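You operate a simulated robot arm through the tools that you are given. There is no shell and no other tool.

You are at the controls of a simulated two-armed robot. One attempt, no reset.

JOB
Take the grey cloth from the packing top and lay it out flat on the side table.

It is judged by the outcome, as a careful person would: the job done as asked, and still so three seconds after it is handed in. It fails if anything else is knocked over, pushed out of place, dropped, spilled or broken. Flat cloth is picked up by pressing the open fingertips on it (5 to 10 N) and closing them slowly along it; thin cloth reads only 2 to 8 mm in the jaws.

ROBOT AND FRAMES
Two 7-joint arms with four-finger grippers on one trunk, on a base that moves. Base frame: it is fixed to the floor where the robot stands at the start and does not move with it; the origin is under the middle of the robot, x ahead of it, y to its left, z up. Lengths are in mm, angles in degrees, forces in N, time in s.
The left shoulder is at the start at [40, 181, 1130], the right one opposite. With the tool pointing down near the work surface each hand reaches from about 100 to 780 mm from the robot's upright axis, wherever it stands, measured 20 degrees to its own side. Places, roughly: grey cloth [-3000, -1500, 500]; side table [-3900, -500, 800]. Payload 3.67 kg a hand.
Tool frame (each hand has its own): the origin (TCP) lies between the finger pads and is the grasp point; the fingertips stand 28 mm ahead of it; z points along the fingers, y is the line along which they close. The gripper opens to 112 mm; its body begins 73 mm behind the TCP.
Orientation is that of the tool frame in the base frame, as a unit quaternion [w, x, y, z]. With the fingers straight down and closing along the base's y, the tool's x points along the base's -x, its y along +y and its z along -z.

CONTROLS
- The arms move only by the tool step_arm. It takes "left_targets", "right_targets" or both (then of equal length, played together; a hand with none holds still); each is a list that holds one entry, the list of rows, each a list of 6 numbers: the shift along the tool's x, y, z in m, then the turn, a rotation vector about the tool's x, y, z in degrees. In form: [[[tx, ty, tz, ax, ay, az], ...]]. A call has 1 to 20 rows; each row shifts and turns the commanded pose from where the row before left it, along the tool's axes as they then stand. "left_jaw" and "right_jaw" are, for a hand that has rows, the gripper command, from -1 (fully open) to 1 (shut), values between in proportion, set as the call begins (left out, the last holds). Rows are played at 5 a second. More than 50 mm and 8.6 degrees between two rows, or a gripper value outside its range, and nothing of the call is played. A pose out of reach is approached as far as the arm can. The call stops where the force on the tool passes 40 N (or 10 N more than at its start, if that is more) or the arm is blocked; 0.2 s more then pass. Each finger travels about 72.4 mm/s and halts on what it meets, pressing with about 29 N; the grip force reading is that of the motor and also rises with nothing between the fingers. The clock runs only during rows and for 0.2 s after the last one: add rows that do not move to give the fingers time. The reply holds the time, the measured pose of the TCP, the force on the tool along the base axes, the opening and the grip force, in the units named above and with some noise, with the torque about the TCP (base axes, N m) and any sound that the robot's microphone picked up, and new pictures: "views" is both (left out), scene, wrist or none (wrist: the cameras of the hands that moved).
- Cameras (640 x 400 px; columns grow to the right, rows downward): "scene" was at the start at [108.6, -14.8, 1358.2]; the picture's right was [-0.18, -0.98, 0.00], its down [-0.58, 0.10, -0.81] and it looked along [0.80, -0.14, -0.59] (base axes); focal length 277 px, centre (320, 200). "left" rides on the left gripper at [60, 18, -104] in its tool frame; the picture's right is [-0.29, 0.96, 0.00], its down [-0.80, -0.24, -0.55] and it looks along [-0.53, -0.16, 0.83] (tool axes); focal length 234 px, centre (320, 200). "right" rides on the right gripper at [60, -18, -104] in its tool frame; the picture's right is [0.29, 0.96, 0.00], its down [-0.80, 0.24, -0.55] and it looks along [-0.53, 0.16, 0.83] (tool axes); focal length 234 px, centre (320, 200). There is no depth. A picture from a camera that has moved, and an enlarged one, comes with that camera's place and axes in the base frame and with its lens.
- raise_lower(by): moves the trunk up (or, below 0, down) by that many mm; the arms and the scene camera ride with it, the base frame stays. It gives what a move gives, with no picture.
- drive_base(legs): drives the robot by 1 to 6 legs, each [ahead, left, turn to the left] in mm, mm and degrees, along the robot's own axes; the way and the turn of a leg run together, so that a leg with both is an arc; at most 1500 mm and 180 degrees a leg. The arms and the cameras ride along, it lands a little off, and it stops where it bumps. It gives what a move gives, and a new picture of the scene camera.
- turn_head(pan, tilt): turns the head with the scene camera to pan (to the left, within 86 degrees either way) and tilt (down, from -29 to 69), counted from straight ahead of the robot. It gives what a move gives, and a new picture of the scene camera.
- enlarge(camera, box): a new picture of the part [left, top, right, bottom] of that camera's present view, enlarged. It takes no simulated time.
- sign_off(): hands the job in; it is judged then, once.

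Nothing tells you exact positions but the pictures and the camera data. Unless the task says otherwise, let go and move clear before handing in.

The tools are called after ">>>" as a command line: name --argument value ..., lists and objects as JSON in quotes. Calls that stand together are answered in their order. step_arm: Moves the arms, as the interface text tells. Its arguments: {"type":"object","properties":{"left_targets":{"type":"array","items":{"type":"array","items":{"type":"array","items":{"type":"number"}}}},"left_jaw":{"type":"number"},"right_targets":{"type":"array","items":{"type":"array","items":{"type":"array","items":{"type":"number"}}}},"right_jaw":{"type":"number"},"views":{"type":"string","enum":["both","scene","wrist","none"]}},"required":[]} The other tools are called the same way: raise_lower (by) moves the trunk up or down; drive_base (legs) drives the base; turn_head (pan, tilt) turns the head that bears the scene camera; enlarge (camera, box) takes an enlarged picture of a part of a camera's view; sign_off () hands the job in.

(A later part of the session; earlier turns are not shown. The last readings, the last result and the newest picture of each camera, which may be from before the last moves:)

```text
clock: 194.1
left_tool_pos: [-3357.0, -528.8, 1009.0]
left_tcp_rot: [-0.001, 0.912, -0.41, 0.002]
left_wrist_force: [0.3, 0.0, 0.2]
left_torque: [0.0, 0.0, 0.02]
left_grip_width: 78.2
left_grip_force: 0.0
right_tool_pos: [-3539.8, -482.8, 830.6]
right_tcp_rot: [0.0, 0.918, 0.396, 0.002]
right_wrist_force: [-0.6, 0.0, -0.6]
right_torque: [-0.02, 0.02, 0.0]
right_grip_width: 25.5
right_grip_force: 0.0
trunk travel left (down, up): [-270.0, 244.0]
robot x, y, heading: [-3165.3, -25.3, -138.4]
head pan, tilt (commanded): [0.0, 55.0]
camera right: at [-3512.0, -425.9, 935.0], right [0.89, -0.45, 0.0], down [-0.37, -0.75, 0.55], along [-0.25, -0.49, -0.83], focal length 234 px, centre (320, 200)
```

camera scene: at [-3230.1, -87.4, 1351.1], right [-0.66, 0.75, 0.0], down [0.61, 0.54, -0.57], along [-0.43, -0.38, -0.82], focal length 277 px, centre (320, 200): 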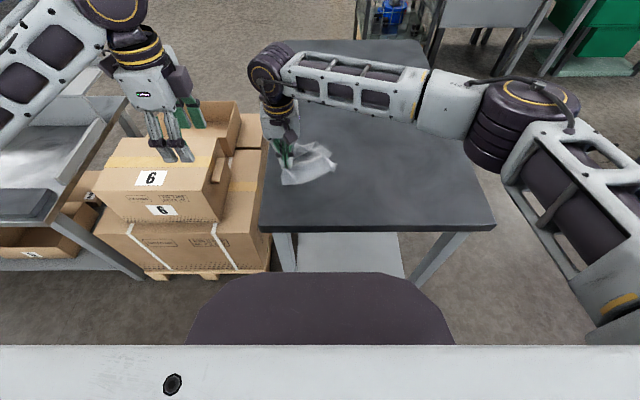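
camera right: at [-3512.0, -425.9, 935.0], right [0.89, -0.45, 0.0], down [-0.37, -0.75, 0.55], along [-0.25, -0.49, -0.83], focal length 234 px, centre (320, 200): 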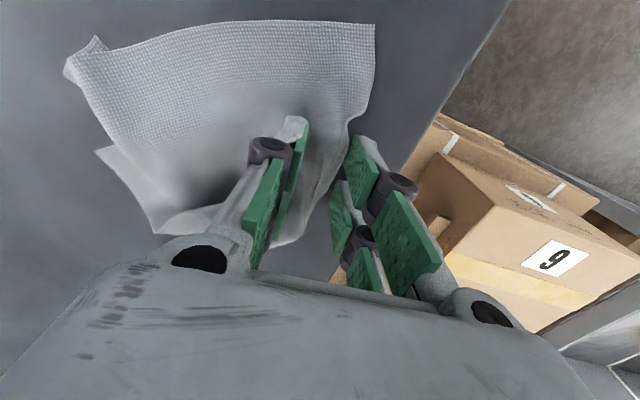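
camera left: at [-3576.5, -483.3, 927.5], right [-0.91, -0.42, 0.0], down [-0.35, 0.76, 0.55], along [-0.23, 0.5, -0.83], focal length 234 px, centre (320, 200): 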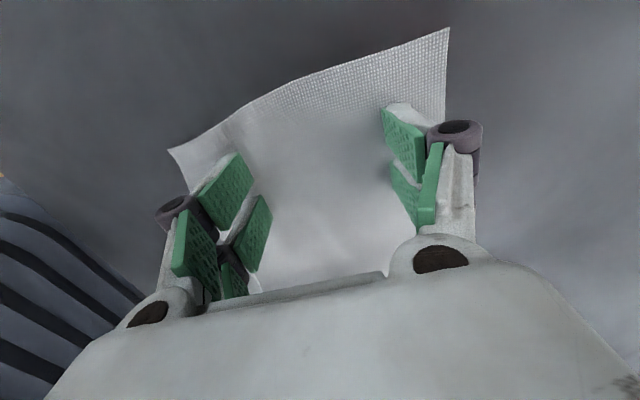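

Released. I lift the right hand straight up and over to the right, and look at the cloth.

>>> step_arm --right_targets '[[[0, 0, -0.01, 0, 0, 0], [0, 0, -0.03, 0, 0, 0], [0, 0, -0.04, 0, 0, 0], [0, 0, -0.04, 0, 0, 0], [0, -0.045, 0, 0, 0, 0], [0, -0.045, 0, 0, 0, 0], [0, -0.045, 0, 0, 0, 0], [0, -0.045, 0, 0, 0, 0], [0, -0.045, 0, 0, 0, 0]]]' --views "scene"

>>> enlarge --camera "scene" --box '[260, 120, 360, 200]'

>>> enlarge --camera "right" --box '[320, 40, 620, 260]'

```text
clock: 196.1
left_tool_pos: [-3356.5, -527.8, 1009.0]
left_tcp_rot: [-0.001, 0.912, -0.409, 0.002]
left_wrist_force: [0.2, 0.3, -0.4]
left_torque: [-0.04, 0.01, -0.01]
left_grip_width: 78.1
left_grip_force: 0.0
right_tool_pos: [-3703.0, -327.2, 948.9]
right_tcp_rot: [0.0, 0.918, 0.397, 0.001]
right_wrist_force: [0.1, -0.2, 0.1]
right_torque: [-0.01, -0.01, 0.0]
right_grip_width: 25.1
right_grip_force: 0.0
trunk travel left (down, up): [-270.0, 244.0]
robot x, y, heading: [-3163.0, -27.6, -138.5]
head pan, tilt (commanded): [0.0, 55.0]
camera scene: at [-3230.9, -86.4, 1351.1], right [-0.66, 0.75, 0.0], down [0.61, 0.54, -0.57], along [-0.43, -0.38, -0.82], focal length 277 px, centre (320, 200)
```

scene: 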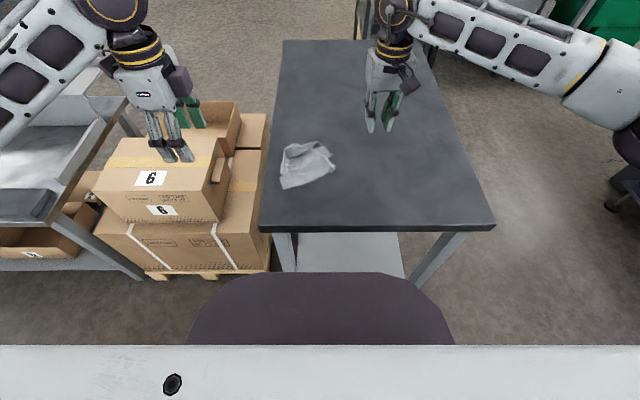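

```text
5.00 times, centred on (310, 160) of scene
camera zoom: at [-3230.9, -86.4, 1351.1], right [-0.66, 0.75, 0.0], down [0.61, 0.54, -0.57], along [-0.43, -0.38, -0.82], focal length 1387 px, centre (370, 400)
```

zoom: 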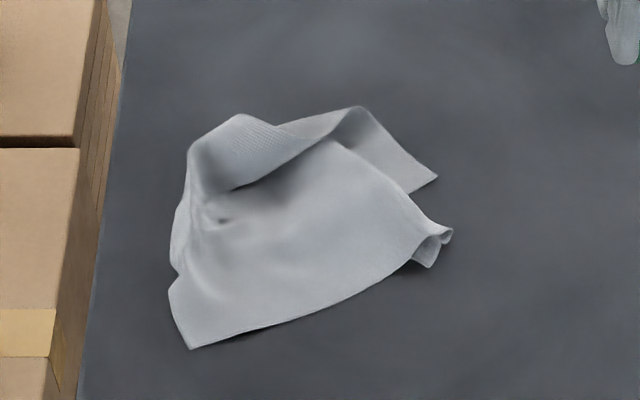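

```text
1.82 times, centred on (470, 150) of right
camera zoom: at [-3677.0, -271.0, 1053.5], right [0.89, -0.45, 0.0], down [-0.37, -0.75, 0.55], along [-0.24, -0.5, -0.83], focal length 426 px, centre (47, 291)
```

zoom: 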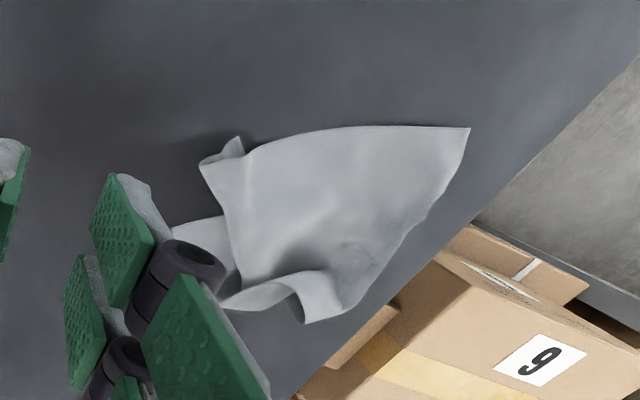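

The near edge is straight now, but the far side has a hump and the near-right corner a small tuck; the cloth is also turned a bit. I raise the right hand over it for a clearer overhead view.

>>> step_arm --right_targets '[[[-0.02, 0.04, -0.04, 0, 0, 0], [-0.02, 0.04, -0.04, 0, 0, 0], [-0.02, 0.02, -0.04, 0, 0, 0], [-0.02, 0, 0, 0, 0, 0], [0, 0, 0, 0, 0, 0]]]' --views "wrist"

>>> enlarge --camera "right" --box '[260, 0, 480, 150]'

```text
refused: row 1 steps farther than a row can; nothing moved
```

```text
2.67 times, centred on (370, 75) of right
camera zoom: at [-3677.0, -271.0, 1053.5], right [0.89, -0.45, 0.0], down [-0.37, -0.75, 0.55], along [-0.24, -0.5, -0.83], focal length 624 px, centre (187, 533)
```

zoom: 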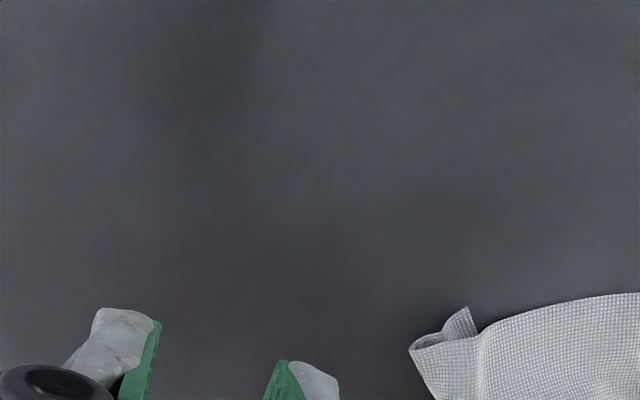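

The step was too large; I repeat it with smaller rows.

>>> step_arm --right_targets '[[[-0.015, 0.03, -0.03, 0, 0, 0], [-0.015, 0.03, -0.03, 0, 0, 0], [-0.015, 0.03, -0.03, 0, 0, 0], [-0.02, 0.01, -0.02, 0, 0, 0], [-0.02, 0, 0, 0, 0, 0], [0, 0, 0, 0, 0, 0]]]' --views "wrist"

>>> enlarge --camera "right" --box '[260, 0, 480, 150]'

```text
clock: 197.5
left_tool_pos: [-3355.8, -529.2, 1008.6]
left_tcp_rot: [0.0, 0.912, -0.41, 0.001]
left_wrist_force: [-0.3, 0.8, 0.8]
left_torque: [-0.02, -0.01, -0.01]
left_grip_width: 78.4
left_grip_force: 0.0
right_tool_pos: [-3687.7, -457.4, 1061.0]
right_tcp_rot: [-0.001, 0.918, 0.397, 0.001]
right_wrist_force: [-0.4, 0.7, 0.1]
right_torque: [-0.03, 0.01, 0.01]
right_grip_width: 25.1
right_grip_force: 0.1
trunk travel left (down, up): [-270.0, 244.0]
robot x, y, heading: [-3164.2, -29.1, -138.7]
head pan, tilt (commanded): [0.0, 55.0]
camera right: at [-3660.7, -401.4, 1164.4], right [0.89, -0.45, 0.0], down [-0.37, -0.75, 0.55], along [-0.25, -0.5, -0.83], focal length 234 px, centre (320, 200)
```

right: 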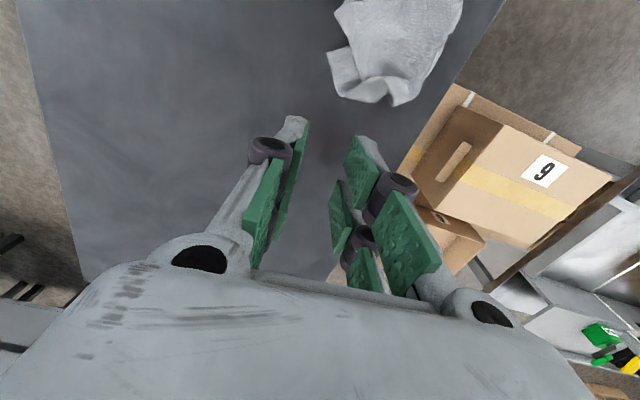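

```text
2.67 times, centred on (370, 75) of right
camera zoom: at [-3660.7, -401.4, 1164.4], right [0.89, -0.45, 0.0], down [-0.37, -0.75, 0.55], along [-0.25, -0.5, -0.83], focal length 624 px, centre (187, 533)
```

zoom: 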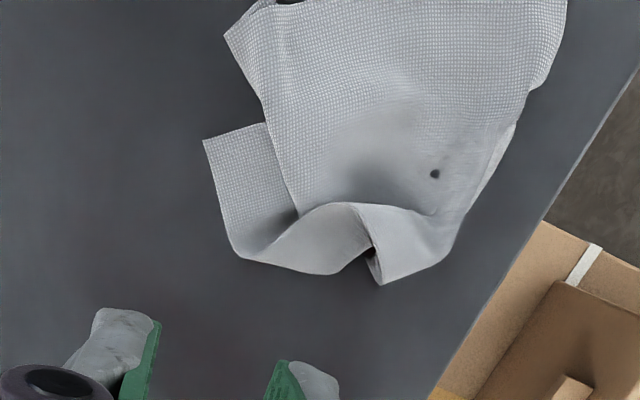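

From above I can see it: a pleat on the right where the main sheet overlaps the far-right piece, crease running diagonally. I move the right hand aside and bring the left hand over the crease to spread it, near fingers on the main sheet and far fingers on the lower piece.

>>> step_arm --right_targets '[[[0.01, -0.045, 0, 0, 0, 0], [0.01, -0.045, 0, 0, 0, 0], [0.01, -0.045, 0, 0, 0, 0], [0.01, -0.045, 0, 0, 0, 0], [0.01, -0.045, 0, 0, 0, 0], [0, 0, 0, 0, 0, 0], [0, 0, 0, 0, 0, 0], [0, 0, 0, 0, 0, 0]]]' --left_targets '[[[0, 0, 0, 0, 0, 0], [0, 0, 0, 0, 0, 0], [-0.036, 0.022, 0, 0, 0, 0], [-0.036, 0.022, 0, 0, 0, 0], [-0.036, 0.022, 0, 0, 0, 0], [-0.036, 0.022, 0, 0, 0, 0], [-0.036, 0.022, 0, 0, 0, 0], [-0.036, 0.022, 0, 0, 0, 0]]]' --left_jaw 0.107 --views "none"

>>> step_arm --left_targets '[[[-0.037, 0.003, 0, 0, 0, 0], [0, 0, 0.04, 0, 0, 0], [0, 0, 0.04, 0, 0, 0], [0, 0, 0.04, 0, 0, 0], [0, 0, 0, 0, 0, 0]]]' --views "both"

>>> enlarge --camera "scene" --box '[260, 120, 360, 200]'

```text
clock: 199.3
left_tool_pos: [-3600.8, -455.4, 1005.1]
left_tcp_rot: [-0.001, 0.912, -0.41, 0.002]
left_wrist_force: [-0.5, -0.1, -0.6]
left_torque: [-0.05, -0.02, 0.03]
left_grip_width: 50.0
left_grip_force: 0.0
right_tool_pos: [-3823.1, -267.8, 1059.5]
right_tcp_rot: [0.0, 0.918, 0.396, 0.001]
right_wrist_force: [1.0, 0.4, 0.2]
right_torque: [-0.01, 0.0, 0.01]
right_grip_width: 24.7
right_grip_force: 0.0
trunk travel left (down, up): [-270.0, 244.0]
robot x, y, heading: [-3161.1, -28.4, -138.6]
head pan, tilt (commanded): [0.0, 55.0]
```

```text
clock: 200.5
left_tool_pos: [-3623.5, -429.5, 889.1]
left_tcp_rot: [0.0, 0.912, -0.411, 0.0]
left_wrist_force: [0.9, 1.0, -0.1]
left_torque: [-0.03, 0.02, -0.03]
left_grip_width: 50.0
left_grip_force: 0.0
right_tool_pos: [-3821.2, -267.6, 1059.6]
right_tcp_rot: [0.001, 0.918, 0.396, 0.001]
right_wrist_force: [-0.3, 0.2, -0.4]
right_torque: [0.01, 0.04, 0.0]
right_grip_width: 25.4
right_grip_force: 0.0
trunk travel left (down, up): [-270.0, 244.0]
robot x, y, heading: [-3164.8, -26.5, -138.2]
head pan, tilt (commanded): [0.0, 55.0]
camera scene: at [-3230.1, -87.4, 1351.2], right [-0.66, 0.75, 0.0], down [0.61, 0.54, -0.57], along [-0.43, -0.38, -0.82], focal length 277 px, centre (320, 200)
camera left: at [-3595.5, -487.0, 993.0], right [-0.91, -0.42, 0.0], down [-0.35, 0.76, 0.55], along [-0.23, 0.5, -0.83], focal length 234 px, centre (320, 200)
```

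scene: 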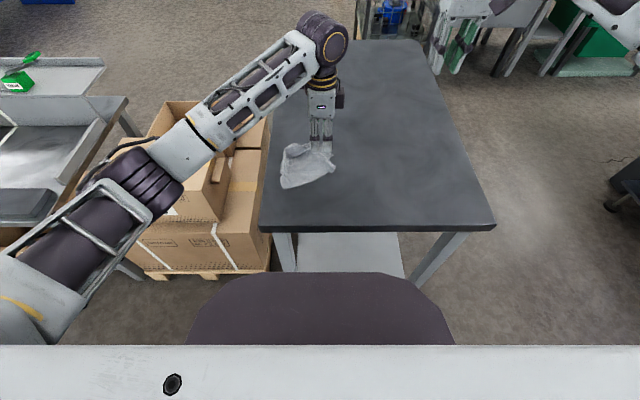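
left: 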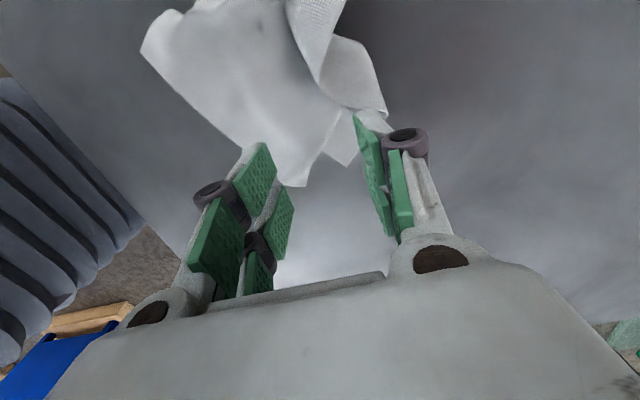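

```text
5.00 times, centred on (310, 160) of scene
camera zoom: at [-3230.1, -87.4, 1351.2], right [-0.66, 0.75, 0.0], down [0.61, 0.54, -0.57], along [-0.43, -0.38, -0.82], focal length 1387 px, centre (370, 400)
```

zoom: 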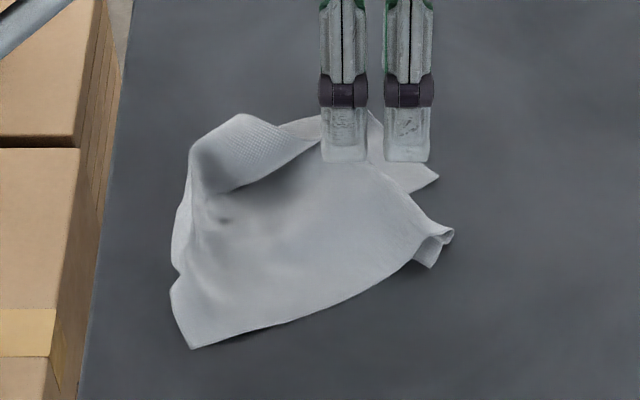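

The finger line should follow the diagonal crease better, so I turn the left hand about 30° and look again.

>>> step_arm --left_targets '[[[0, 0, 0, 0, 0, 7.5], [0, 0, 0, 0, 0, 7.5], [0, 0, 0, 0, 0, 7.5], [0, 0, 0, 0, 0, 7.5], [0, 0, 0, 0, 0, 0]]]' --views "wrist"

```text
clock: 201.7
left_tool_pos: [-3624.7, -428.8, 886.7]
left_tcp_rot: [-0.001, 0.775, -0.632, 0.001]
left_wrist_force: [0.0, -0.1, -0.5]
left_torque: [-0.02, -0.04, -0.02]
left_grip_width: 50.3
left_grip_force: 0.1
right_tool_pos: [-3819.8, -267.9, 1059.8]
right_tcp_rot: [0.0, 0.918, 0.396, 0.001]
right_wrist_force: [0.4, 2.0, -0.5]
right_torque: [0.03, 0.04, 0.0]
right_grip_width: 25.2
right_grip_force: 0.0
trunk travel left (down, up): [-270.0, 244.0]
robot x, y, heading: [-3163.6, -27.7, -138.5]
head pan, tilt (commanded): [0.0, 55.0]
camera left: at [-3629.5, -491.4, 992.4], right [-1.0, 0.09, 0.0], down [0.07, 0.83, 0.55], along [0.05, 0.55, -0.83], focal length 234 px, centre (320, 200)
```

left: 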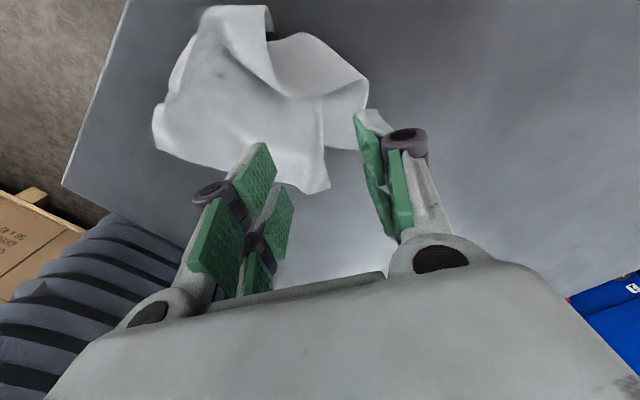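

The finger line now follows the crease. I shift 9 mm toward the main sheet and go down.

>>> step_arm --left_targets '[[[0, -0.009, 0, 0, 0, 0], [0, 0, 0.02, 0, 0, 0], [0, 0, 0.02, 0, 0, 0], [0, 0, 0.012, 0, 0, 0], [0, 0, 0, 0, 0, 0]]]' --views "wrist"

```text
clock: 202.9
left_tool_pos: [-3615.1, -427.4, 834.4]
left_tcp_rot: [-0.001, 0.775, -0.632, 0.001]
left_wrist_force: [0.6, -0.1, -0.6]
left_torque: [0.02, -0.01, -0.02]
left_grip_width: 50.4
left_grip_force: 0.0
right_tool_pos: [-3820.4, -268.0, 1059.6]
right_tcp_rot: [0.0, 0.918, 0.396, 0.001]
right_wrist_force: [0.1, -0.4, 0.1]
right_torque: [0.02, 0.01, 0.03]
right_grip_width: 25.3
right_grip_force: 0.2
trunk travel left (down, up): [-270.0, 244.0]
robot x, y, heading: [-3164.3, -25.7, -138.2]
head pan, tilt (commanded): [0.0, 55.0]
camera left: at [-3620.1, -490.5, 940.0], right [-1.0, 0.09, 0.0], down [0.07, 0.83, 0.55], along [0.05, 0.55, -0.83], focal length 234 px, centre (320, 200)
```

left: 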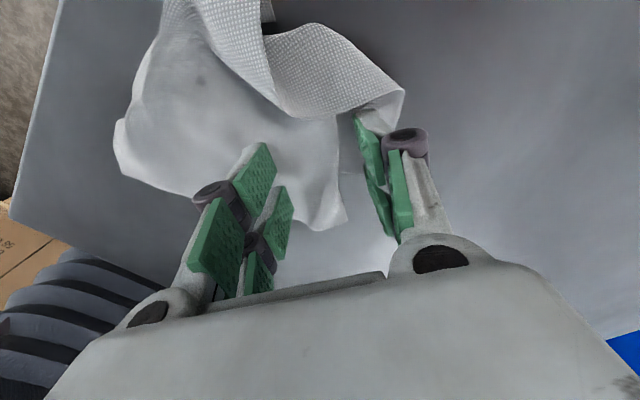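

The far fingers are over the lower piece and the near ones over the main sheet. I press down gently.

>>> step_arm --left_targets '[[[0, 0, 0.004, 0, 0, 0], [0, 0, 0.002, 0, 0, 0], [0, 0, 0, 0, 0, 0]]]' --views "none"

```text
clock: 203.7
left_tool_pos: [-3617.1, -427.8, 829.7]
left_tcp_rot: [-0.001, 0.775, -0.632, 0.001]
left_wrist_force: [0.2, 0.1, 0.1]
left_torque: [-0.01, 0.03, 0.02]
left_grip_width: 50.5
left_grip_force: 0.1
right_tool_pos: [-3820.6, -268.9, 1060.1]
right_tcp_rot: [0.0, 0.918, 0.397, 0.001]
right_wrist_force: [0.3, -1.0, -0.3]
right_torque: [-0.01, 0.0, -0.01]
right_grip_width: 25.3
right_grip_force: 0.0
trunk travel left (down, up): [-270.0, 244.0]
robot x, y, heading: [-3164.8, -27.5, -138.5]
head pan, tilt (commanded): [0.0, 55.0]
```

>>> step_arm --left_targets '[[[0, 0, 0.002, 0, 0, 0], [0, 0, 0, 0, 0, 0]]]' --views "none"

```text
clock: 204.3
left_tool_pos: [-3616.3, -428.5, 827.5]
left_tcp_rot: [0.0, 0.775, -0.632, 0.0]
left_wrist_force: [-0.4, -0.1, 4.8]
left_torque: [-0.06, -0.2, 0.0]
left_grip_width: 50.6
left_grip_force: 0.8
right_tool_pos: [-3821.0, -267.9, 1060.3]
right_tcp_rot: [0.0, 0.918, 0.396, 0.002]
right_wrist_force: [-0.1, -1.1, 0.0]
right_torque: [0.0, 0.01, -0.02]
right_grip_width: 25.1
right_grip_force: 0.1
trunk travel left (down, up): [-270.0, 244.0]
robot x, y, heading: [-3158.9, -27.4, -138.4]
head pan, tilt (commanded): [0.0, 55.0]
```

4.8 N, mostly on one pair. I press 1 mm more so both pairs bear, then open in steps.

>>> step_arm --left_targets '[[[0, 0, 0.001, 0, 0, 0], [0, 0, 0, 0, 0, 0]]]' --views "none"

>>> step_arm --left_targets '[[[0, 0, 0, 0, 0, 0], [0, 0, 0, 0, 0, 0]]]' --left_jaw -0.05 --views "wrist"

```text
clock: 204.9
left_tool_pos: [-3616.8, -426.2, 827.6]
left_tcp_rot: [-0.001, 0.775, -0.632, 0.0]
left_wrist_force: [0.9, -0.9, 10.4]
left_torque: [0.02, 0.05, -0.01]
left_grip_width: 50.8
left_grip_force: 0.2
right_tool_pos: [-3819.6, -268.2, 1060.3]
right_tcp_rot: [0.0, 0.918, 0.397, 0.002]
right_wrist_force: [-0.1, -0.1, 0.0]
right_torque: [-0.02, 0.02, 0.0]
right_grip_width: 25.2
right_grip_force: 0.1
trunk travel left (down, up): [-270.0, 244.0]
robot x, y, heading: [-3161.3, -24.5, -138.4]
head pan, tilt (commanded): [0.0, 55.0]
```

```text
clock: 205.5
left_tool_pos: [-3616.1, -427.6, 827.0]
left_tcp_rot: [0.0, 0.776, -0.631, 0.0]
left_wrist_force: [0.3, 0.8, 6.4]
left_torque: [0.0, 0.06, -0.01]
left_grip_width: 59.3
left_grip_force: 0.6
right_tool_pos: [-3818.9, -266.8, 1060.6]
right_tcp_rot: [0.0, 0.918, 0.397, 0.001]
right_wrist_force: [0.0, 0.8, 0.6]
right_torque: [0.0, 0.03, -0.01]
right_grip_width: 25.2
right_grip_force: 0.1
trunk travel left (down, up): [-270.0, 244.0]
robot x, y, heading: [-3165.0, -28.9, -138.3]
head pan, tilt (commanded): [0.0, 55.0]
camera left: at [-3620.9, -489.7, 931.2], right [-1.0, 0.09, 0.0], down [0.07, 0.83, 0.55], along [0.05, 0.55, -0.83], focal length 234 px, centre (320, 200)
```

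left: 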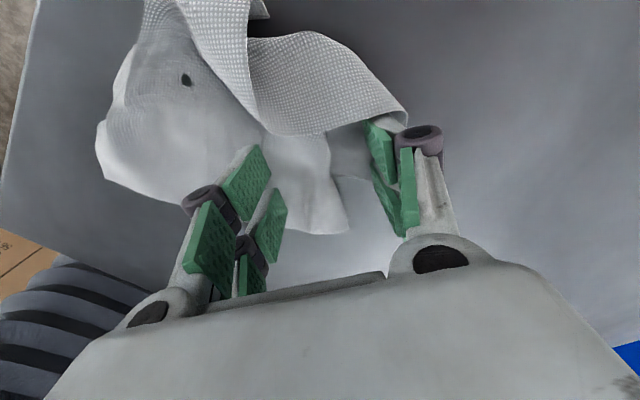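

The lower piece is being drawn out. I continue opening, keeping a light press.

>>> step_arm --left_targets '[[[0, 0, 0.0005, 0, 0, 0], [0, 0, 0, 0, 0, 0]]]' --left_jaw -0.25 --views "none"

>>> step_arm --left_targets '[[[0, 0, 0.001, 0, 0, 0], [0, 0, 0, 0, 0, 0]]]' --left_jaw -0.4 --views "wrist"

```text
clock: 206.1
left_tool_pos: [-3614.3, -428.9, 826.4]
left_tcp_rot: [-0.001, 0.775, -0.632, 0.001]
left_wrist_force: [0.6, -0.6, 0.2]
left_torque: [0.0, 0.05, 0.04]
left_grip_width: 70.0
left_grip_force: 0.0
right_tool_pos: [-3820.8, -267.5, 1060.4]
right_tcp_rot: [0.0, 0.918, 0.396, 0.002]
right_wrist_force: [-0.4, -1.2, -0.3]
right_torque: [-0.05, 0.01, -0.01]
right_grip_width: 25.0
right_grip_force: 0.1
trunk travel left (down, up): [-270.0, 244.0]
robot x, y, heading: [-3161.4, -26.5, -138.6]
head pan, tilt (commanded): [0.0, 55.0]
```

```text
clock: 206.7
left_tool_pos: [-3616.0, -427.9, 825.1]
left_tcp_rot: [-0.001, 0.775, -0.632, 0.0]
left_wrist_force: [0.1, 0.2, 0.7]
left_torque: [-0.01, -0.01, 0.01]
left_grip_width: 78.4
left_grip_force: 0.0
right_tool_pos: [-3820.8, -269.4, 1059.4]
right_tcp_rot: [0.0, 0.918, 0.396, 0.001]
right_wrist_force: [0.1, 1.1, -0.2]
right_torque: [0.03, -0.03, -0.02]
right_grip_width: 25.0
right_grip_force: 0.0
trunk travel left (down, up): [-270.0, 244.0]
robot x, y, heading: [-3158.0, -26.0, -138.7]
head pan, tilt (commanded): [0.0, 55.0]
camera left: at [-3621.6, -490.7, 929.6], right [-1.0, 0.09, 0.0], down [0.07, 0.83, 0.55], along [0.05, 0.55, -0.83], focal length 234 px, centre (320, 200)
```

left: 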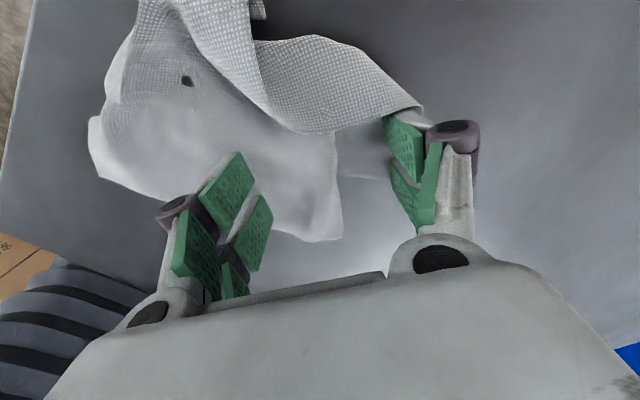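

I lift the left hand and check the state from above.

>>> step_arm --left_targets '[[[0, 0, -0.01, 0, 0, 0], [0, 0, -0.03, 0, 0, 0], [0, 0, -0.045, 0, 0, 0], [0, 0, -0.045, 0, 0, 0], [0, 0, -0.045, 0, 0, 0], [0, 0, -0.045, 0, 0, 0], [0, 0, 0, 0, 0, 0]]]' --views "both"

>>> enlarge --camera "scene" --box '[260, 120, 360, 200]'

>>> enlarge --camera "left" --box '[200, 0, 420, 150]'

```text
clock: 208.3
left_tool_pos: [-3616.1, -430.4, 1044.1]
left_tcp_rot: [0.0, 0.776, -0.631, 0.001]
left_wrist_force: [-0.5, 0.1, 0.0]
left_torque: [0.04, -0.02, -0.01]
left_grip_width: 78.3
left_grip_force: 0.0
right_tool_pos: [-3822.0, -268.2, 1058.4]
right_tcp_rot: [0.0, 0.918, 0.396, 0.002]
right_wrist_force: [0.3, 0.1, -0.5]
right_torque: [0.06, -0.03, -0.01]
right_grip_width: 25.3
right_grip_force: 0.0
trunk travel left (down, up): [-270.0, 244.0]
robot x, y, heading: [-3161.5, -25.7, -138.3]
head pan, tilt (commanded): [0.0, 55.0]
camera scene: at [-3230.9, -87.9, 1351.0], right [-0.66, 0.75, 0.0], down [0.61, 0.54, -0.57], along [-0.43, -0.38, -0.82], focal length 277 px, centre (320, 200)
camera left: at [-3621.7, -492.6, 1148.7], right [-1.0, 0.09, 0.0], down [0.07, 0.83, 0.55], along [0.05, 0.55, -0.83], focal length 234 px, centre (320, 200)
```

scene: 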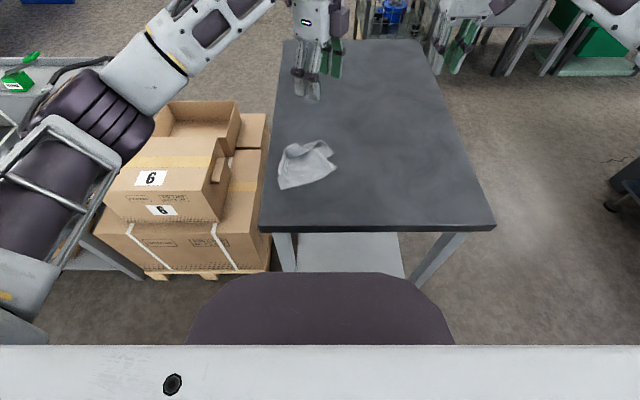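
left: 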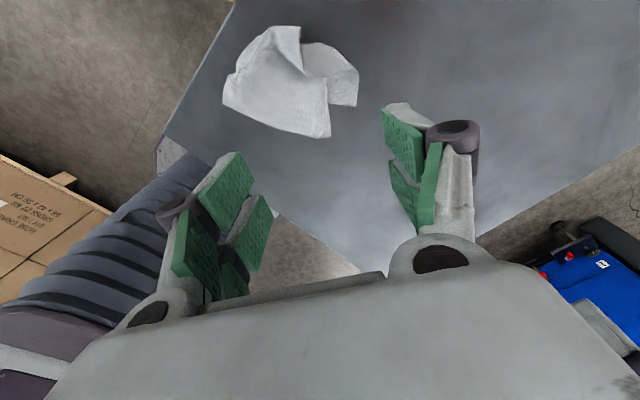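

```text
5.00 times, centred on (310, 160) of scene
camera zoom: at [-3230.9, -87.9, 1351.0], right [-0.66, 0.75, 0.0], down [0.61, 0.54, -0.57], along [-0.43, -0.38, -0.82], focal length 1387 px, centre (370, 400)
```

zoom: 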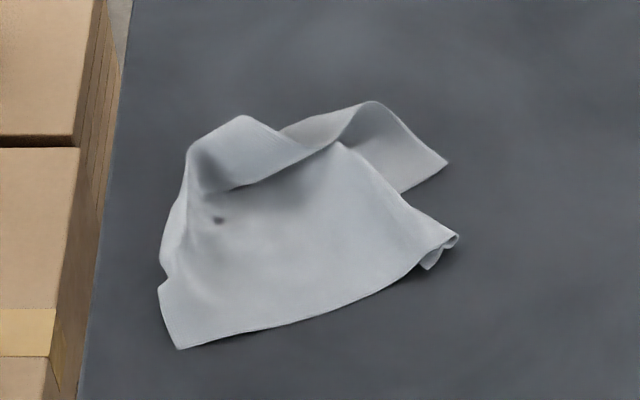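

```text
2.67 times, centred on (310, 75) of left
camera zoom: at [-3621.7, -492.6, 1148.7], right [-1.0, 0.09, 0.0], down [0.07, 0.83, 0.55], along [0.05, 0.55, -0.83], focal length 624 px, centre (347, 533)
```

zoom: 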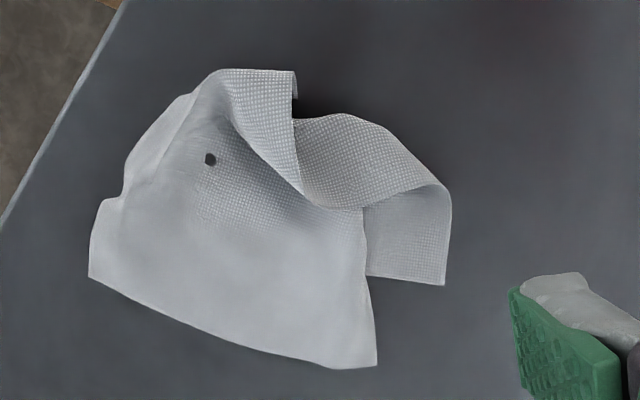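

I'll stretch the cloth along its diagonal: left hand pins the near-left corner, right hand presses the far-right piece and draws it outward. First the left hand closes and goes to the near-left corner.

>>> step_arm --left_targets '[[[0.0086, -0.036, 0, 0, 0, 0], [0.0086, -0.036, 0, 0, 0, 0], [0.0086, -0.036, 0, 0, 0, 0], [0, 0, 0.04, 0, 0, 0], [0, 0, 0.04, 0, 0, 0], [0, 0, 0.04, 0, 0, 0], [0, 0, 0.04, 0, 0, 0], [0, 0, 0.02, 0, 0, 0], [0, 0, 0, 0, 0, 0]]]' --left_jaw 1.0 --views "both"

>>> enlarge --camera "scene" --box '[260, 120, 360, 200]'

```text
clock: 210.3
left_tool_pos: [-3507.3, -431.3, 864.1]
left_tcp_rot: [0.0, 0.775, -0.632, 0.0]
left_wrist_force: [-0.1, 0.1, -0.1]
left_torque: [0.01, -0.02, -0.03]
left_grip_width: 0.0
left_grip_force: 29.3
right_tool_pos: [-3820.2, -267.9, 1060.6]
right_tcp_rot: [0.001, 0.918, 0.396, 0.001]
right_wrist_force: [0.4, -0.1, 0.4]
right_torque: [0.0, -0.01, -0.02]
right_grip_width: 25.5
right_grip_force: 0.0
trunk travel left (down, up): [-270.0, 244.0]
robot x, y, heading: [-3163.5, -30.4, -138.5]
head pan, tilt (commanded): [0.0, 55.0]
camera scene: at [-3230.6, -87.5, 1351.1], right [-0.66, 0.75, 0.0], down [0.61, 0.54, -0.57], along [-0.43, -0.38, -0.82], focal length 277 px, centre (320, 200)
camera left: at [-3511.2, -493.1, 968.7], right [-1.0, 0.09, 0.0], down [0.07, 0.83, 0.55], along [0.05, 0.55, -0.83], focal length 234 px, centre (320, 200)
```

scene: 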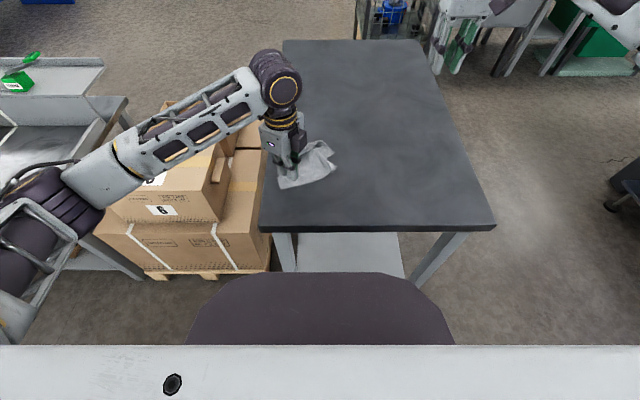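
left: 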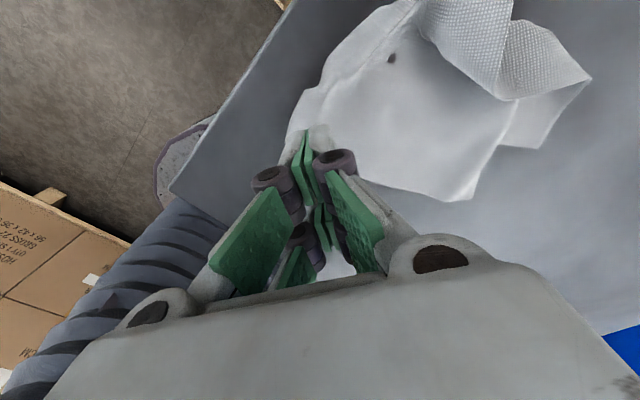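

```text
5.00 times, centred on (310, 160) of scene
camera zoom: at [-3230.6, -87.5, 1351.1], right [-0.66, 0.75, 0.0], down [0.61, 0.54, -0.57], along [-0.43, -0.38, -0.82], focal length 1387 px, centre (370, 400)
```

zoom: 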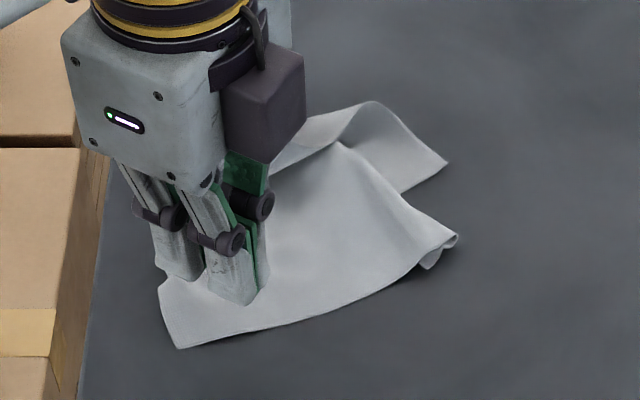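

The left hand is over the near-left corner. I lower it to contact.

>>> step_arm --left_targets '[[[0, 0, 0.02, 0, 0, 0], [0, 0, 0.014, 0, 0, 0], [0, 0, 0.002, 0, 0, 0], [0, 0, 0, 0, 0, 0]]]' --views "none"

>>> step_arm --left_targets '[[[0, 0, 0.001, 0, 0, 0], [0, 0, 0, 0, 0, 0]]]' --views "none"

```text
clock: 211.3
left_tool_pos: [-3504.7, -431.4, 828.5]
left_tcp_rot: [0.0, 0.775, -0.632, 0.0]
left_wrist_force: [-0.5, -0.1, 0.8]
left_torque: [-0.02, 0.01, 0.0]
left_grip_width: 0.0
left_grip_force: 29.7
right_tool_pos: [-3821.5, -268.3, 1059.5]
right_tcp_rot: [0.0, 0.918, 0.396, 0.0]
right_wrist_force: [0.0, 0.2, 0.2]
right_torque: [0.03, 0.01, 0.01]
right_grip_width: 25.2
right_grip_force: 0.2
trunk travel left (down, up): [-270.0, 244.0]
robot x, y, heading: [-3161.7, -27.2, -138.6]
head pan, tilt (commanded): [0.0, 55.0]
```

```text
clock: 211.9
left_tool_pos: [-3505.3, -431.2, 828.3]
left_tcp_rot: [0.0, 0.775, -0.632, 0.001]
left_wrist_force: [0.4, 0.2, -0.5]
left_torque: [-0.03, 0.0, -0.02]
left_grip_width: 0.0
left_grip_force: 29.2
right_tool_pos: [-3821.0, -267.5, 1059.5]
right_tcp_rot: [0.0, 0.918, 0.397, 0.001]
right_wrist_force: [0.2, -0.5, 0.4]
right_torque: [-0.02, -0.01, 0.01]
right_grip_width: 25.4
right_grip_force: 0.0
trunk travel left (down, up): [-270.0, 244.0]
robot x, y, heading: [-3164.1, -27.1, -138.5]
head pan, tilt (commanded): [0.0, 55.0]
```

Not yet touching. I go 2 mm more, and at the same time bring the right hand across at height.

>>> step_arm --left_targets '[[[0, 0, 0.001, 0, 0, 0], [0, 0, 0.001, 0, 0, 0], [0, 0, 0, 0, 0, 0], [0, 0, 0, 0, 0, 0], [0, 0, 0, 0, 0, 0], [0, 0, 0, 0, 0, 0], [0, 0, 0, 0, 0, 0]]]' --right_targets '[[[0, 0.038, 0, 0, 0, 0], [0, 0.038, 0, 0, 0, 0], [0, 0.038, 0, 0, 0, 0], [0, 0.038, 0, 0, 0, 0], [0, 0.038, 0, 0, 0, 0], [0, 0.038, 0, 0, 0, 0], [0, 0, 0, 0, 0, 0]]]' --right_jaw 1.0 --views "none"

```text
clock: 213.5
left_tool_pos: [-3506.4, -430.9, 826.7]
left_tcp_rot: [-0.001, 0.775, -0.632, 0.001]
left_wrist_force: [0.0, -0.6, 7.0]
left_torque: [-0.04, -0.04, 0.03]
left_grip_width: 0.0
left_grip_force: 29.0
right_tool_pos: [-3650.8, -424.9, 1061.6]
right_tcp_rot: [0.0, 0.918, 0.396, 0.001]
right_wrist_force: [-1.1, 1.4, 0.0]
right_torque: [-0.02, -0.04, 0.01]
right_grip_width: 0.0
right_grip_force: 28.7
trunk travel left (down, up): [-270.0, 244.0]
robot x, y, heading: [-3162.1, -27.2, -138.4]
head pan, tilt (commanded): [0.0, 55.0]
```

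The left hand holds the corner at 7 N. I turn the right hand 25° outward and lower it toward the far-right piece.

>>> step_arm --right_targets '[[[0, 0, 0, 0, 0, -8.3], [0, 0, 0, 0, 0, -8.3], [0, 0, 0, 0, 0, -8.3], [0, 0, 0.04, 0, 0, 0], [0, 0, 0.04, 0, 0, 0], [0, 0, 0.04, 0, 0, 0], [0, 0, 0.03, 0, 0, 0], [0, 0, 0, 0, 0, 0]]]' --views "both"

>>> enlarge --camera "scene" --box '[260, 120, 360, 200]'

```text
clock: 215.3
left_tool_pos: [-3505.5, -430.9, 826.9]
left_tcp_rot: [-0.001, 0.775, -0.632, 0.001]
left_wrist_force: [0.8, -0.2, 8.7]
left_torque: [0.03, -0.05, -0.02]
left_grip_width: 0.0
left_grip_force: 29.5
right_tool_pos: [-3651.2, -422.9, 911.7]
right_tcp_rot: [0.001, 0.811, 0.585, 0.001]
right_wrist_force: [-0.4, -0.4, -0.7]
right_torque: [-0.01, 0.01, -0.01]
right_grip_width: 0.1
right_grip_force: 28.5
trunk travel left (down, up): [-270.0, 244.0]
robot x, y, heading: [-3161.9, -30.0, -138.4]
head pan, tilt (commanded): [0.0, 55.0]
camera scene: at [-3229.8, -86.9, 1351.2], right [-0.66, 0.75, 0.0], down [0.61, 0.54, -0.57], along [-0.43, -0.38, -0.82], focal length 277 px, centre (320, 200)
camera right: at [-3650.3, -360.1, 1014.0], right [1.0, -0.03, 0.0], down [-0.02, -0.83, 0.55], along [-0.01, -0.55, -0.83], focal length 234 px, centre (320, 200)
```

scene: 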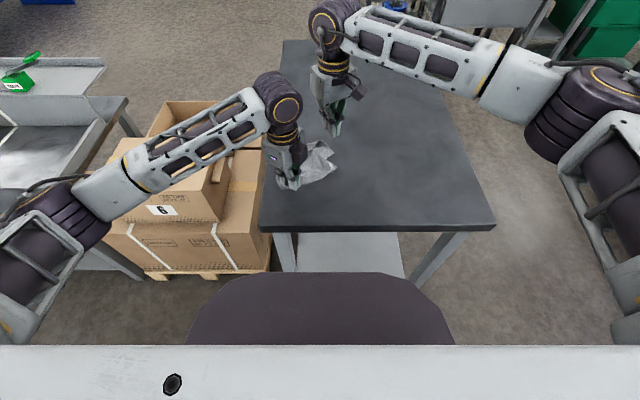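
right: 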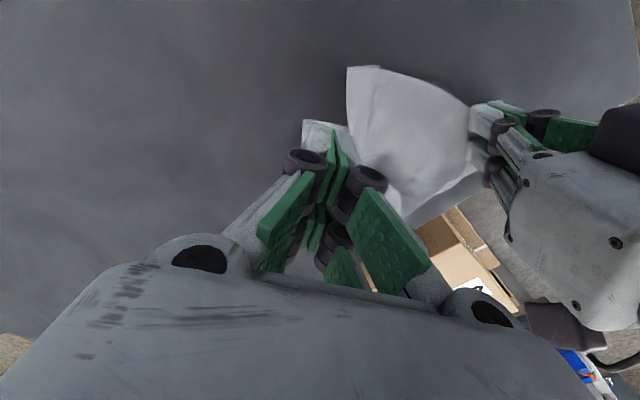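

```text
5.00 times, centred on (310, 160) of scene
camera zoom: at [-3229.8, -86.9, 1351.2], right [-0.66, 0.75, 0.0], down [0.61, 0.54, -0.57], along [-0.43, -0.38, -0.82], focal length 1387 px, centre (370, 400)
```

zoom: 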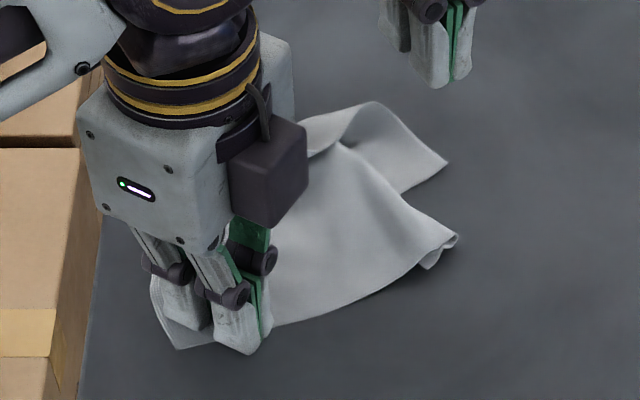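

The right fingertips would land right at the corner, so I shift 18 mm inward onto the piece and lower to just above it.

>>> step_arm --right_targets '[[[-0.018, 0, 0, 0, 0, 0], [0, 0, 0.03, 0, 0, 0], [0, 0, 0.03, 0, 0, 0], [0, 0, 0.018, 0, 0, 0], [0, 0, 0, 0, 0, 0]]]' --views "both"

>>> enlarge --camera "scene" --box '[260, 110, 360, 190]'

```text
clock: 216.5
left_tool_pos: [-3505.4, -430.5, 826.5]
left_tcp_rot: [0.0, 0.775, -0.632, -0.001]
left_wrist_force: [-0.6, 0.2, 9.3]
left_torque: [0.0, 0.03, 0.05]
left_grip_width: 0.0
left_grip_force: 29.6
right_tool_pos: [-3656.3, -441.1, 833.9]
right_tcp_rot: [0.0, 0.811, 0.584, 0.002]
right_wrist_force: [0.3, -0.1, 1.0]
right_torque: [-0.02, 0.02, -0.01]
right_grip_width: 0.1
right_grip_force: 29.2
trunk travel left (down, up): [-270.0, 244.0]
robot x, y, heading: [-3165.0, -24.0, -138.4]
head pan, tilt (commanded): [0.0, 55.0]
camera scene: at [-3229.8, -87.0, 1351.2], right [-0.66, 0.75, 0.0], down [0.61, 0.54, -0.57], along [-0.43, -0.38, -0.82], focal length 277 px, centre (320, 200)
camera right: at [-3655.6, -378.1, 937.1], right [1.0, -0.03, 0.0], down [-0.02, -0.83, 0.55], along [-0.01, -0.55, -0.83], focal length 234 px, centre (320, 200)
```

scene: 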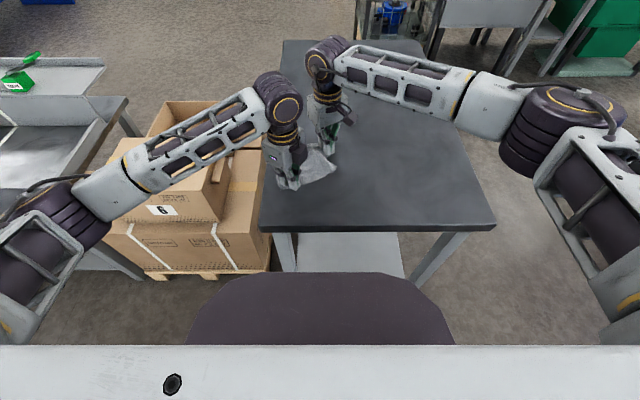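
right: 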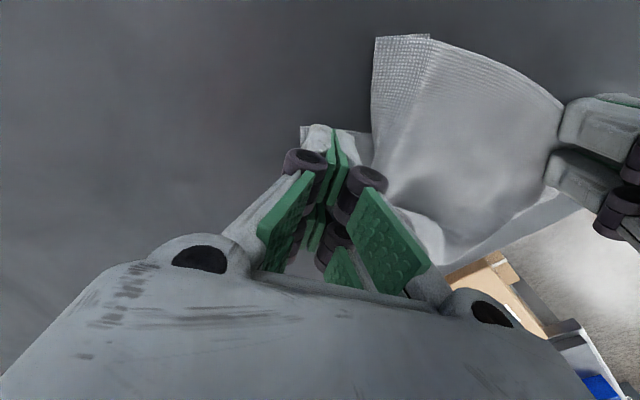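

```text
5.00 times, centred on (310, 150) of scene
camera zoom: at [-3229.8, -87.0, 1351.2], right [-0.66, 0.75, 0.0], down [0.61, 0.54, -0.57], along [-0.43, -0.38, -0.82], focal length 1387 px, centre (370, 450)
```

zoom: 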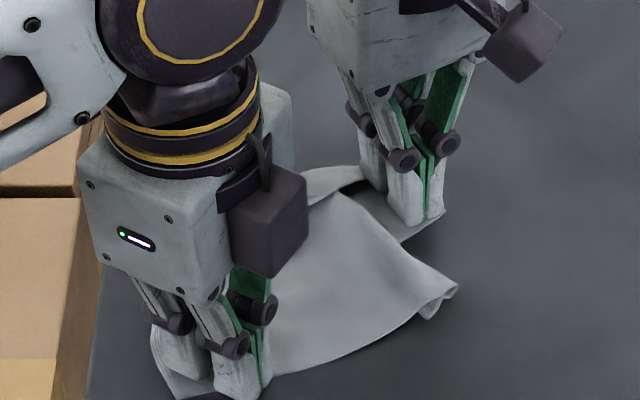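

The right fingertips sit on the far-right piece. I press down gently.

>>> step_arm --right_targets '[[[0, 0, 0.003, 0, 0, 0], [0, 0, 0.002, 0, 0, 0], [0, 0, 0, 0, 0, 0]]]' --views "none"

```text
clock: 217.3
left_tool_pos: [-3506.2, -430.3, 826.0]
left_tcp_rot: [-0.001, 0.775, -0.632, 0.0]
left_wrist_force: [-0.9, 0.7, 8.5]
left_torque: [-0.02, 0.07, 0.01]
left_grip_width: 0.0
left_grip_force: 29.1
right_tool_pos: [-3656.9, -441.7, 828.6]
right_tcp_rot: [0.002, 0.811, 0.586, 0.003]
right_wrist_force: [-1.1, -0.1, 1.0]
right_torque: [-0.05, -0.02, 0.01]
right_grip_width: 0.0
right_grip_force: 29.1
trunk travel left (down, up): [-270.0, 244.0]
robot x, y, heading: [-3163.1, -31.3, -138.6]
head pan, tilt (commanded): [0.0, 55.0]
```

>>> step_arm --right_targets '[[[0, 0, 0.0015, 0, 0, 0], [0, 0, 0, 0, 0, 0]]]' --views "none"

```text
clock: 217.9
left_tool_pos: [-3504.9, -430.4, 826.6]
left_tcp_rot: [0.0, 0.775, -0.632, 0.001]
left_wrist_force: [-0.8, 0.1, 9.1]
left_torque: [0.01, 0.0, -0.01]
left_grip_width: 0.0
left_grip_force: 29.1
right_tool_pos: [-3656.1, -440.8, 828.2]
right_tcp_rot: [0.0, 0.811, 0.585, 0.0]
right_wrist_force: [0.4, 0.2, -0.1]
right_torque: [0.0, 0.02, 0.0]
right_grip_width: 0.0
right_grip_force: 28.8
trunk travel left (down, up): [-270.0, 244.0]
robot x, y, heading: [-3161.5, -30.2, -138.6]
head pan, tilt (commanded): [0.0, 55.0]
```

>>> step_arm --right_targets '[[[0, 0, 0.0015, 0, 0, 0], [0, 0, 0, 0, 0, 0]]]' --views "none"

```text
clock: 218.5
left_tool_pos: [-3504.6, -430.3, 826.7]
left_tcp_rot: [0.0, 0.775, -0.632, 0.001]
left_wrist_force: [-1.5, 0.0, 7.4]
left_torque: [-0.01, 0.0, 0.0]
left_grip_width: 0.0
left_grip_force: 28.8
right_tool_pos: [-3657.0, -441.2, 826.8]
right_tcp_rot: [0.001, 0.811, 0.585, 0.0]
right_wrist_force: [1.1, -0.6, 4.4]
right_torque: [-0.09, 0.0, 0.01]
right_grip_width: 0.2
right_grip_force: 29.1
trunk travel left (down, up): [-270.0, 244.0]
robot x, y, heading: [-3160.7, -26.4, -138.6]
head pan, tilt (commanded): [0.0, 55.0]
```

4.4 N. I press half a millimetre more and draw the corner outward (far-right) by 32 mm while the left hand holds.

>>> step_arm --right_targets '[[[0, 0, 0.0007, 0, 0, 0], [-0.0018, -0.0078, 0, 0, 0, 0], [-0.0018, -0.0078, 0, 0, 0, 0], [-0.0018, -0.0078, 0, 0, 0, 0], [-0.0018, -0.0078, 0, 0, 0, 0], [0, 0, 0, 0, 0, 0]]]' --views "both"

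>>> enlarge --camera "scene" --box '[260, 110, 360, 190]'

```text
clock: 219.9
left_tool_pos: [-3503.9, -429.1, 827.2]
left_tcp_rot: [-0.001, 0.774, -0.633, 0.0]
left_wrist_force: [-0.4, -0.9, 4.6]
left_torque: [0.01, 0.01, -0.03]
left_grip_width: 0.0
left_grip_force: 29.1
right_tool_pos: [-3689.3, -438.3, 826.5]
right_tcp_rot: [0.001, 0.811, 0.585, 0.0]
right_wrist_force: [2.9, -0.1, 8.6]
right_torque: [-0.11, -0.04, 0.04]
right_grip_width: 0.1
right_grip_force: 29.0
trunk travel left (down, up): [-270.0, 244.0]
robot x, y, heading: [-3160.8, -26.6, -138.3]
head pan, tilt (commanded): [0.0, 55.0]
camera scene: at [-3229.3, -86.7, 1351.2], right [-0.66, 0.75, 0.0], down [0.61, 0.54, -0.57], along [-0.43, -0.38, -0.82], focal length 277 px, centre (320, 200)
camera right: at [-3689.2, -375.1, 929.9], right [1.0, -0.03, 0.0], down [-0.02, -0.83, 0.55], along [-0.01, -0.55, -0.83], focal length 234 px, centre (320, 200)
```

scene: 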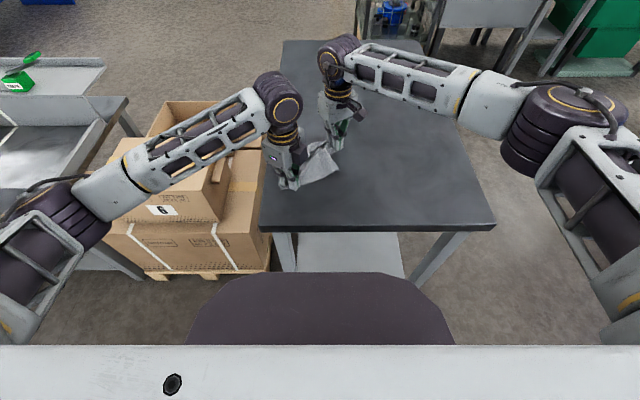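
right: 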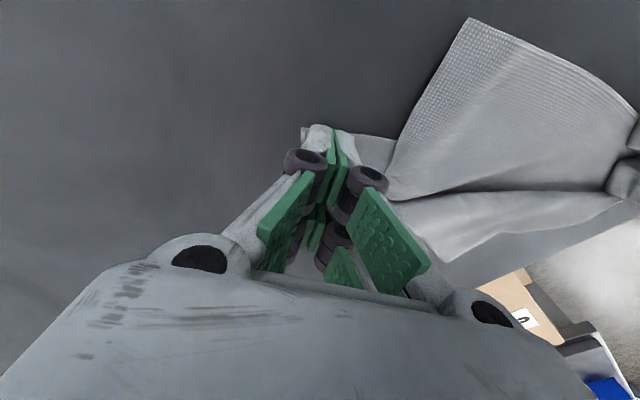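

```text
5.00 times, centred on (310, 150) of scene
camera zoom: at [-3229.3, -86.7, 1351.2], right [-0.66, 0.75, 0.0], down [0.61, 0.54, -0.57], along [-0.43, -0.38, -0.82], focal length 1387 px, centre (370, 450)
```

zoom: 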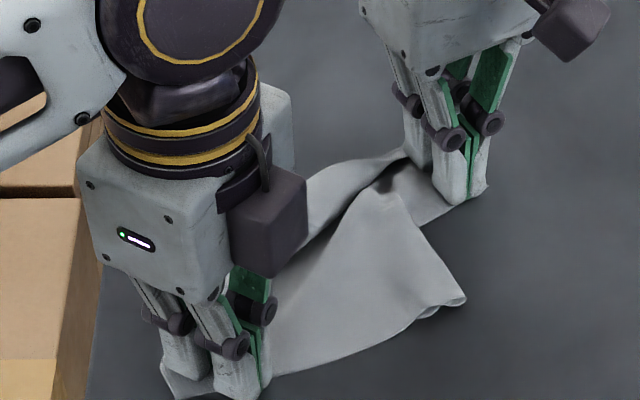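

The corner follows and the diagonal is getting taut. I pull another 14 mm.

>>> step_arm --right_targets '[[[-0.0016, -0.0068, 0, 0, 0, 0], [-0.0016, -0.0068, 0, 0, 0, 0], [0, 0, 0, 0, 0, 0]]]' --views "wrist"

>>> enlarge --camera "scene" --box '[260, 110, 360, 190]'

```text
clock: 220.7
left_tool_pos: [-3505.6, -431.1, 825.6]
left_tcp_rot: [0.0, 0.774, -0.633, 0.0]
left_wrist_force: [-1.3, -0.1, 2.9]
left_torque: [-0.03, 0.05, -0.01]
left_grip_width: 0.0
left_grip_force: 28.9
right_tool_pos: [-3702.3, -436.4, 827.6]
right_tcp_rot: [0.0, 0.811, 0.584, 0.001]
right_wrist_force: [3.1, 0.9, 8.1]
right_torque: [-0.16, -0.06, 0.07]
right_grip_width: 0.0
right_grip_force: 28.7
trunk travel left (down, up): [-270.0, 244.0]
robot x, y, heading: [-3165.4, -25.6, -138.3]
head pan, tilt (commanded): [0.0, 55.0]
camera right: at [-3702.0, -375.2, 929.9], right [1.0, -0.03, 0.0], down [-0.02, -0.83, 0.55], along [-0.01, -0.55, -0.83], focal length 234 px, centre (320, 200)
```

right: 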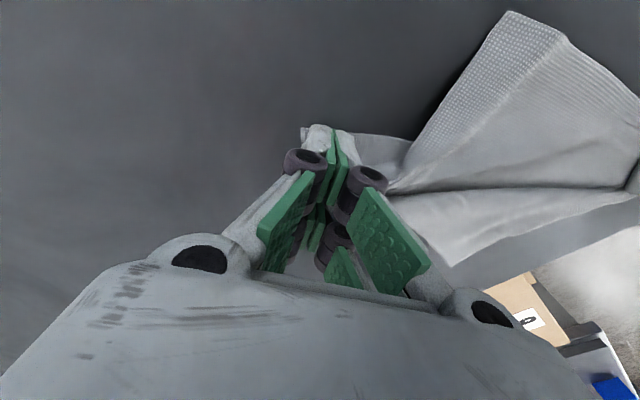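

```text
5.00 times, centred on (310, 150) of scene
camera zoom: at [-3229.3, -86.8, 1351.2], right [-0.66, 0.75, 0.0], down [0.61, 0.54, -0.57], along [-0.43, -0.38, -0.82], focal length 1387 px, centre (370, 450)
```

zoom: 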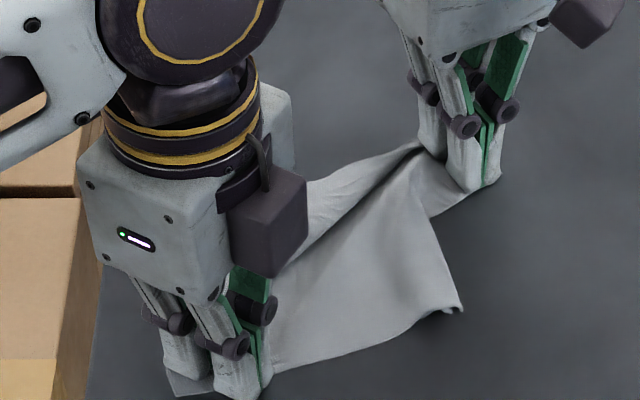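

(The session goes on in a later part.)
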